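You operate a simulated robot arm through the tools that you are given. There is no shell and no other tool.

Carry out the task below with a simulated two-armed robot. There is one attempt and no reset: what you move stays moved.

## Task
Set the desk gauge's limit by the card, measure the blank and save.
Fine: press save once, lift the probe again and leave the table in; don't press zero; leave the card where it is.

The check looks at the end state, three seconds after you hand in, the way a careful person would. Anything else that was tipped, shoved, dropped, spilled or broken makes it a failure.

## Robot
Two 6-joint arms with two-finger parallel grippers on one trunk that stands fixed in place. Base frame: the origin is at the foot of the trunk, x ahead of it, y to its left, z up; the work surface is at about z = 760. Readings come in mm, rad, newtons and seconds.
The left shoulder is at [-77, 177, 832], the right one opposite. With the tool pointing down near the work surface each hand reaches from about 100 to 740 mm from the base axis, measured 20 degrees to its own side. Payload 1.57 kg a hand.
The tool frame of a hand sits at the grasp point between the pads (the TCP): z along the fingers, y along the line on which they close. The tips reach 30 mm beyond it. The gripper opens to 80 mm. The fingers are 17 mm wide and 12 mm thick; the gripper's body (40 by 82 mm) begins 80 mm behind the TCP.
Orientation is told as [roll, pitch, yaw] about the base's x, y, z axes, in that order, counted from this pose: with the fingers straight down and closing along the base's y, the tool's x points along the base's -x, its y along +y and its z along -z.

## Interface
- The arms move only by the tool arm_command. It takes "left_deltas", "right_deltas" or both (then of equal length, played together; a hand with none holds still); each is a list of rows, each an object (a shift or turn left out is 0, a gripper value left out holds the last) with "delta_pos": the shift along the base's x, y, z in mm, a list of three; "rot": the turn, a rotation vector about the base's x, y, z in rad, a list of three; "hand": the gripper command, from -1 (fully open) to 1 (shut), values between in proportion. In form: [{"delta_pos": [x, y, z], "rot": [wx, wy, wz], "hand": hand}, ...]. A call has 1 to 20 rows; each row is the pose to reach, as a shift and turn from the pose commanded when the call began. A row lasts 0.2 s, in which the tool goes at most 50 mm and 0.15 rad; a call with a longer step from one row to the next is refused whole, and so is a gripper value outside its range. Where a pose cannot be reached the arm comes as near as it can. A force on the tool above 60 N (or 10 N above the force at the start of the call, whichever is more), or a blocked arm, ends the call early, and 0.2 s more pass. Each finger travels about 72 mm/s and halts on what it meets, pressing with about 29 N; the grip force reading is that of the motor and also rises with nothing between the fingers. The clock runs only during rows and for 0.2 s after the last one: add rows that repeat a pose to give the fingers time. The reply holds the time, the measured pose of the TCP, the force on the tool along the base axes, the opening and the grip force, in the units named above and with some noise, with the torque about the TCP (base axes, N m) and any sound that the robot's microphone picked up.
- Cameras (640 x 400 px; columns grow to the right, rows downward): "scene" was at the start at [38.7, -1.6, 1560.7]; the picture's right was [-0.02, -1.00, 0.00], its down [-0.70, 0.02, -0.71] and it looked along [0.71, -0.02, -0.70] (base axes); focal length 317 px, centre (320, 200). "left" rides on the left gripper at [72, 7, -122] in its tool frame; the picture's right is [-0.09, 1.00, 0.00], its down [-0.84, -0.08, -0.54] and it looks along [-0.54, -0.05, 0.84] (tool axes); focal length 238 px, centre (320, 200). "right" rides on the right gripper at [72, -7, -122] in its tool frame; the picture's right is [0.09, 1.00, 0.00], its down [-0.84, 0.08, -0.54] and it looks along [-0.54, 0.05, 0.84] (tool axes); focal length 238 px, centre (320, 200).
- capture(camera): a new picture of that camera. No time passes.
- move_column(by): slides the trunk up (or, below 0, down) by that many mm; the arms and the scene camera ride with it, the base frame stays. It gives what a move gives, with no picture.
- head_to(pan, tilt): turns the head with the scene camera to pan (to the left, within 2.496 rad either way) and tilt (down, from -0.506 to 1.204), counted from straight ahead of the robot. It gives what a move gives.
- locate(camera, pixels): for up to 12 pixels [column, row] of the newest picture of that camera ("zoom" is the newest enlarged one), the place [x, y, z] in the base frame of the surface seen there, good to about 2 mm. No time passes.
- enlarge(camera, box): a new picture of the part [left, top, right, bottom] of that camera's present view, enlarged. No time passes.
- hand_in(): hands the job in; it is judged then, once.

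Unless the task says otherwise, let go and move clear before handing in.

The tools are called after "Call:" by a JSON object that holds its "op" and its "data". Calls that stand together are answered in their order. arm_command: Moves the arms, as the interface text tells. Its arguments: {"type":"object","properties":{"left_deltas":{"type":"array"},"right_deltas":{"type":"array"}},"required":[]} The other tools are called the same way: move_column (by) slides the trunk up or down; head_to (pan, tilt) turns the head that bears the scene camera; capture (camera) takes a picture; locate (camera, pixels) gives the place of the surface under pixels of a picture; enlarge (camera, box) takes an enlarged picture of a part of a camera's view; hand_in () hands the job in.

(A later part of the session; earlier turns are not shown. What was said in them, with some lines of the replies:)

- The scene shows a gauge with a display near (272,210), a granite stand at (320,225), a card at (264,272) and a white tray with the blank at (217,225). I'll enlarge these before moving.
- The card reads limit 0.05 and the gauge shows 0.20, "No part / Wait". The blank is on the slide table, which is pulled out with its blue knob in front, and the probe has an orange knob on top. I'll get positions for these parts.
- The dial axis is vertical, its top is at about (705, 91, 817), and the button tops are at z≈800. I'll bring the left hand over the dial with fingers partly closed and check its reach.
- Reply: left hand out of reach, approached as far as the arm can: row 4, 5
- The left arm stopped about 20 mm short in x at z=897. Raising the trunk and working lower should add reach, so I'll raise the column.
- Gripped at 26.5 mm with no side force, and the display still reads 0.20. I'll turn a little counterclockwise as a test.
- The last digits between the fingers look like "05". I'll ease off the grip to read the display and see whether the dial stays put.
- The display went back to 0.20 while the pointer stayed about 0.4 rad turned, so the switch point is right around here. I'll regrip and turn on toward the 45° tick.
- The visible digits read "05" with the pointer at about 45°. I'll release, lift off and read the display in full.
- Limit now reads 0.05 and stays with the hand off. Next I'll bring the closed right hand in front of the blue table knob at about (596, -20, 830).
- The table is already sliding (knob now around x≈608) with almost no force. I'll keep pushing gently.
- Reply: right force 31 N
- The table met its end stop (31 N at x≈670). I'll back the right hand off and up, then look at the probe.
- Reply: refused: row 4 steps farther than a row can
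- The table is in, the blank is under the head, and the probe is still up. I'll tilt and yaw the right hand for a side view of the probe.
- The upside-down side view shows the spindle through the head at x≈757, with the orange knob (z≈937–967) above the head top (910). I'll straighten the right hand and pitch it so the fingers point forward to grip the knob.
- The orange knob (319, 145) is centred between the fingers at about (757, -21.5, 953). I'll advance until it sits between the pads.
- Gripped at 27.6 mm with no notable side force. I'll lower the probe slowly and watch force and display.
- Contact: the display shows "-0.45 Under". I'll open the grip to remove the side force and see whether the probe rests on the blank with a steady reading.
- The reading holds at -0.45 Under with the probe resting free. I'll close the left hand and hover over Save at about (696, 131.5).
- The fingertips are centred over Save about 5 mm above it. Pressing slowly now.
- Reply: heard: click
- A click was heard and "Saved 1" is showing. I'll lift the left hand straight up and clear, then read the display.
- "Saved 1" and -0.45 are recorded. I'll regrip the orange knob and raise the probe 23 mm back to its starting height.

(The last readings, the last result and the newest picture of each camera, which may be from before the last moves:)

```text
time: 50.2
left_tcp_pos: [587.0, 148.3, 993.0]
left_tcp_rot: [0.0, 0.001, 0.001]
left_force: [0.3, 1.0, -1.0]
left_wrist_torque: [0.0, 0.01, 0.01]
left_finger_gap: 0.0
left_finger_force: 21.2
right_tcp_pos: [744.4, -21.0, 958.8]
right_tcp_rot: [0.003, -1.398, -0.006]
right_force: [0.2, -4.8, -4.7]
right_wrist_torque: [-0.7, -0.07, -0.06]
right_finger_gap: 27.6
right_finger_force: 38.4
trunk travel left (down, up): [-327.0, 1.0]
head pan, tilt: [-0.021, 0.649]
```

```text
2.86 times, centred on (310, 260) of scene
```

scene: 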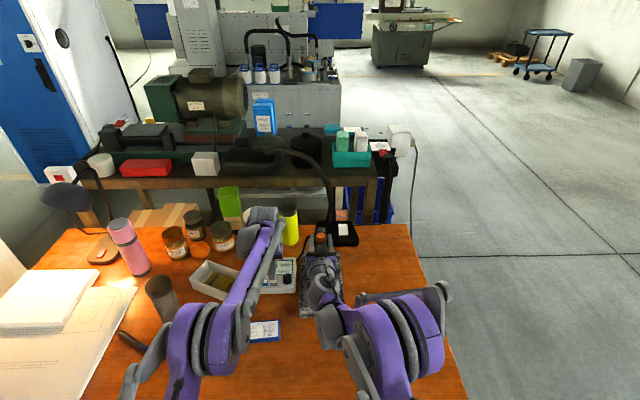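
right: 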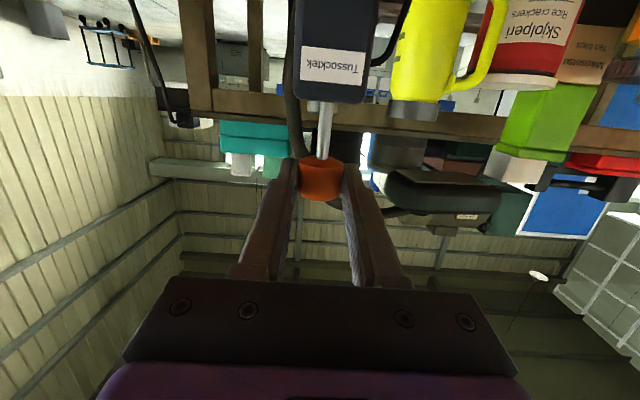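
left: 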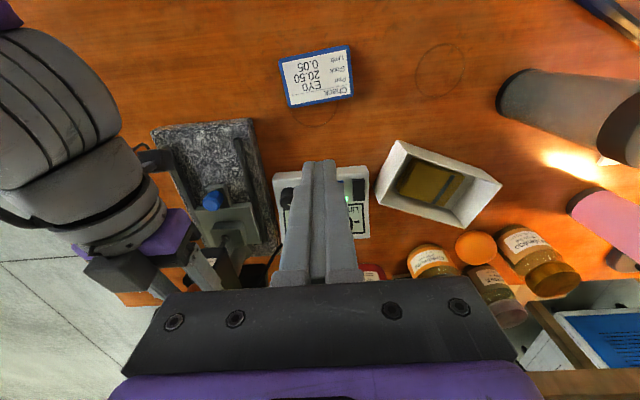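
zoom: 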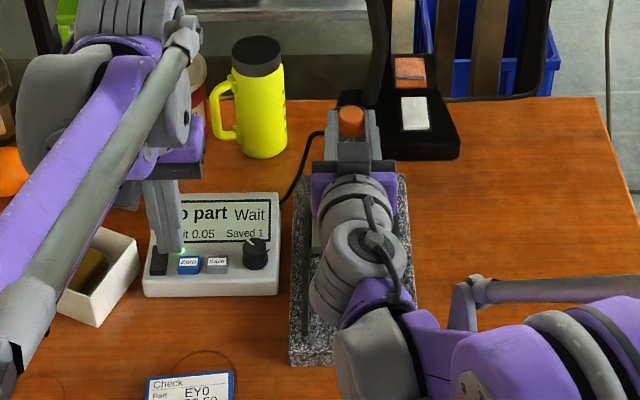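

The probe is back at its original height and the display shows "No part". I'll release and pull the right hand straight back.

Call:
{"op": "arm_command", "data": {"right_deltas": [{"hand": 0.2}, {"hand": -0.1}, {"hand": -0.3}, {"delta_pos": [-30, 0, 0], "hand": -0.3}, {"delta_pos": [-70, 0, 0]}, {"delta_pos": [-105, -10, 10]}, {"delta_pos": [-130, -50, 20]}, {"delta_pos": [-140, -95, 25]}, {"delta_pos": [-145, -140, 25]}, {"delta_pos": [-145, -185, 25]}, {"delta_pos": [-145, -185, 25]}]}}

Call:
{"op": "arm_command", "data": {"left_deltas": [{"delta_pos": [-45, 5, 15]}, {"delta_pos": [-85, 10, 40]}, {"delta_pos": [-120, 15, 70]}, {"delta_pos": [-140, 20, 110]}]}}

Call:
{"op": "capture", "data": {"camera": "scene"}}

Call:
{"op": "enlarge", "data": {"camera": "scene", "box": [240, 210, 360, 320]}}

Call:
{"op": "capture", "data": {"camera": "left"}}

```text
time: 52.6
left_tcp_pos: [586.7, 150.2, 992.6]
left_tcp_rot: [0.001, 0.001, 0.001]
left_force: [-0.2, 0.8, 0.0]
left_wrist_torque: [0.01, 0.0, 0.03]
left_finger_gap: 0.0
left_finger_force: 21.6
right_tcp_pos: [598.9, -207.1, 985.1]
right_tcp_rot: [-0.006, -1.403, 0.006]
right_force: [0.1, -0.6, -0.1]
right_wrist_torque: [0.01, 0.0, -0.06]
right_finger_gap: 52.1
right_finger_force: 0.0
trunk travel left (down, up): [-327.0, 1.0]
head pan, tilt: [-0.021, 0.649]
```

```text
time: 53.6
left_tcp_pos: [443.5, 170.2, 1103.2]
left_tcp_rot: [0.0, 0.0, -0.001]
left_force: [-0.6, -0.5, 0.0]
left_wrist_torque: [-0.03, 0.01, 0.02]
left_finger_gap: 0.0
left_finger_force: 21.2
right_tcp_pos: [596.8, -206.2, 984.5]
right_tcp_rot: [0.0, -1.401, -0.002]
right_force: [0.2, -0.6, -0.1]
right_wrist_torque: [-0.01, 0.03, 0.02]
right_finger_gap: 51.8
right_finger_force: 0.1
trunk travel left (down, up): [-327.0, 1.0]
head pan, tilt: [-0.021, 0.649]
```

```text
taken
```

scene: 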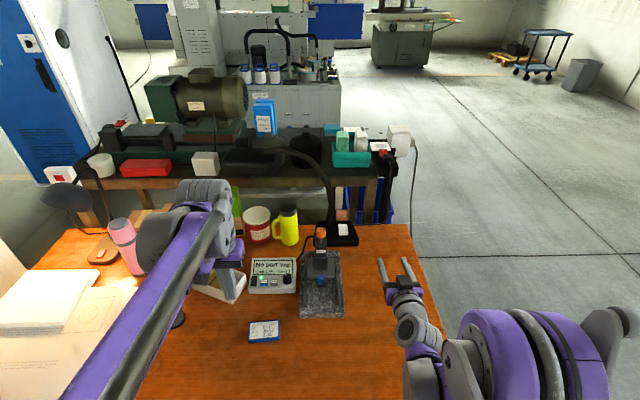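

```text
3.64 times, centred on (300, 265) of scene
```

zoom: 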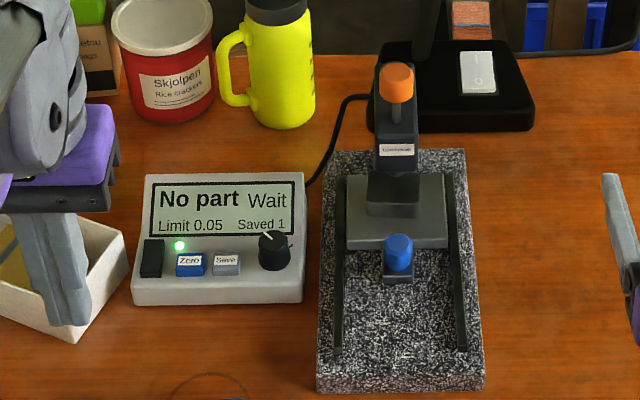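

```text
taken
```

left: 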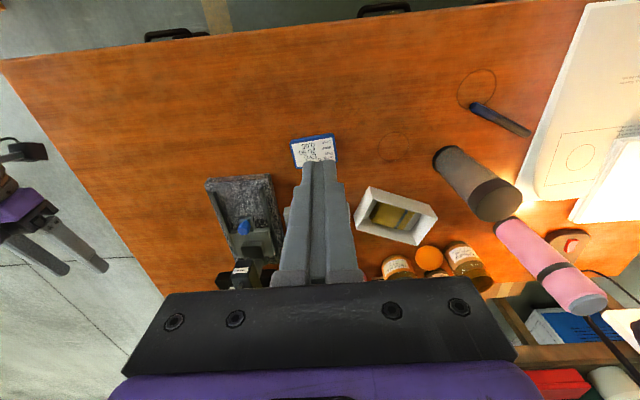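

Call:
{"op": "enlarge", "data": {"camera": "scene", "box": [240, 210, 360, 320]}}

Call:
{"op": "locate", "data": {"camera": "zoom", "pixels": [[322, 382], [480, 382], [397, 72], [397, 243], [397, 205], [136, 295], [300, 290], [420, 240], [338, 345]]}}

Call:
{"op": "locate", "data": {"camera": "scene", "pixels": [[250, 340], [279, 338], [264, 330]]}}

```text
3.64 times, centred on (300, 265) of scene
```

zoom: 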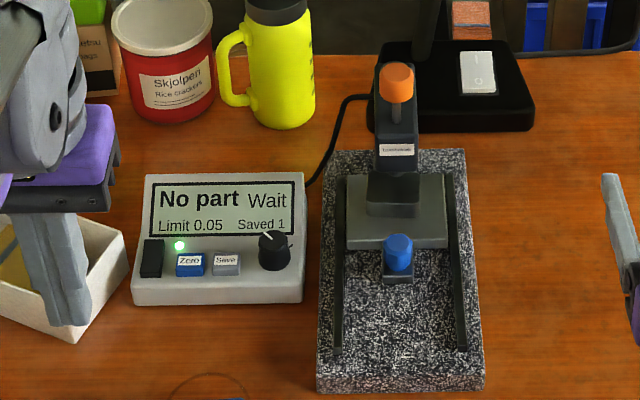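

```text
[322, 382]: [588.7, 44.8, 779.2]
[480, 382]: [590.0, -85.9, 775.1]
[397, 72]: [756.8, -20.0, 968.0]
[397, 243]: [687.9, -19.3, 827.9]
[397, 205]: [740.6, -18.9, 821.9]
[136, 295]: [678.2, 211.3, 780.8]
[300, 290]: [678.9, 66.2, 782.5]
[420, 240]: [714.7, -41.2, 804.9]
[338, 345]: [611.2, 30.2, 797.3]
```

```text
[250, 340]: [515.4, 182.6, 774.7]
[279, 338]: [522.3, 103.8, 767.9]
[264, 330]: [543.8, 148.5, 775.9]
```

The final view shows Limit 0.05, Saved 1 and "No part". The probe knob is back at z≈968, the table is at its stop, and the stand, gauge and card are in place with both hands clear. Handing in.

Call:
{"op": "hand_in", "data": {}}

```text
The job is handed in.
```

The job is handed in: I set the gauge's limit to 0.05 as the card says, measured the blank and saved the reading once. I haven't been told the check's result.

- **Reading:** the blank measured -0.45 and the gauge marked it "Under". After I pressed save, the display showed "Saved 1".
- **End state:** the probe is lifted back to its starting height, the table is in against its stop, and both hands are clear.
- **Left alone:** I didn't press zero or touch the card. The stand reads within about 4 mm of where it started, about what the measurement can resolve, so I saw no sign it had moved.
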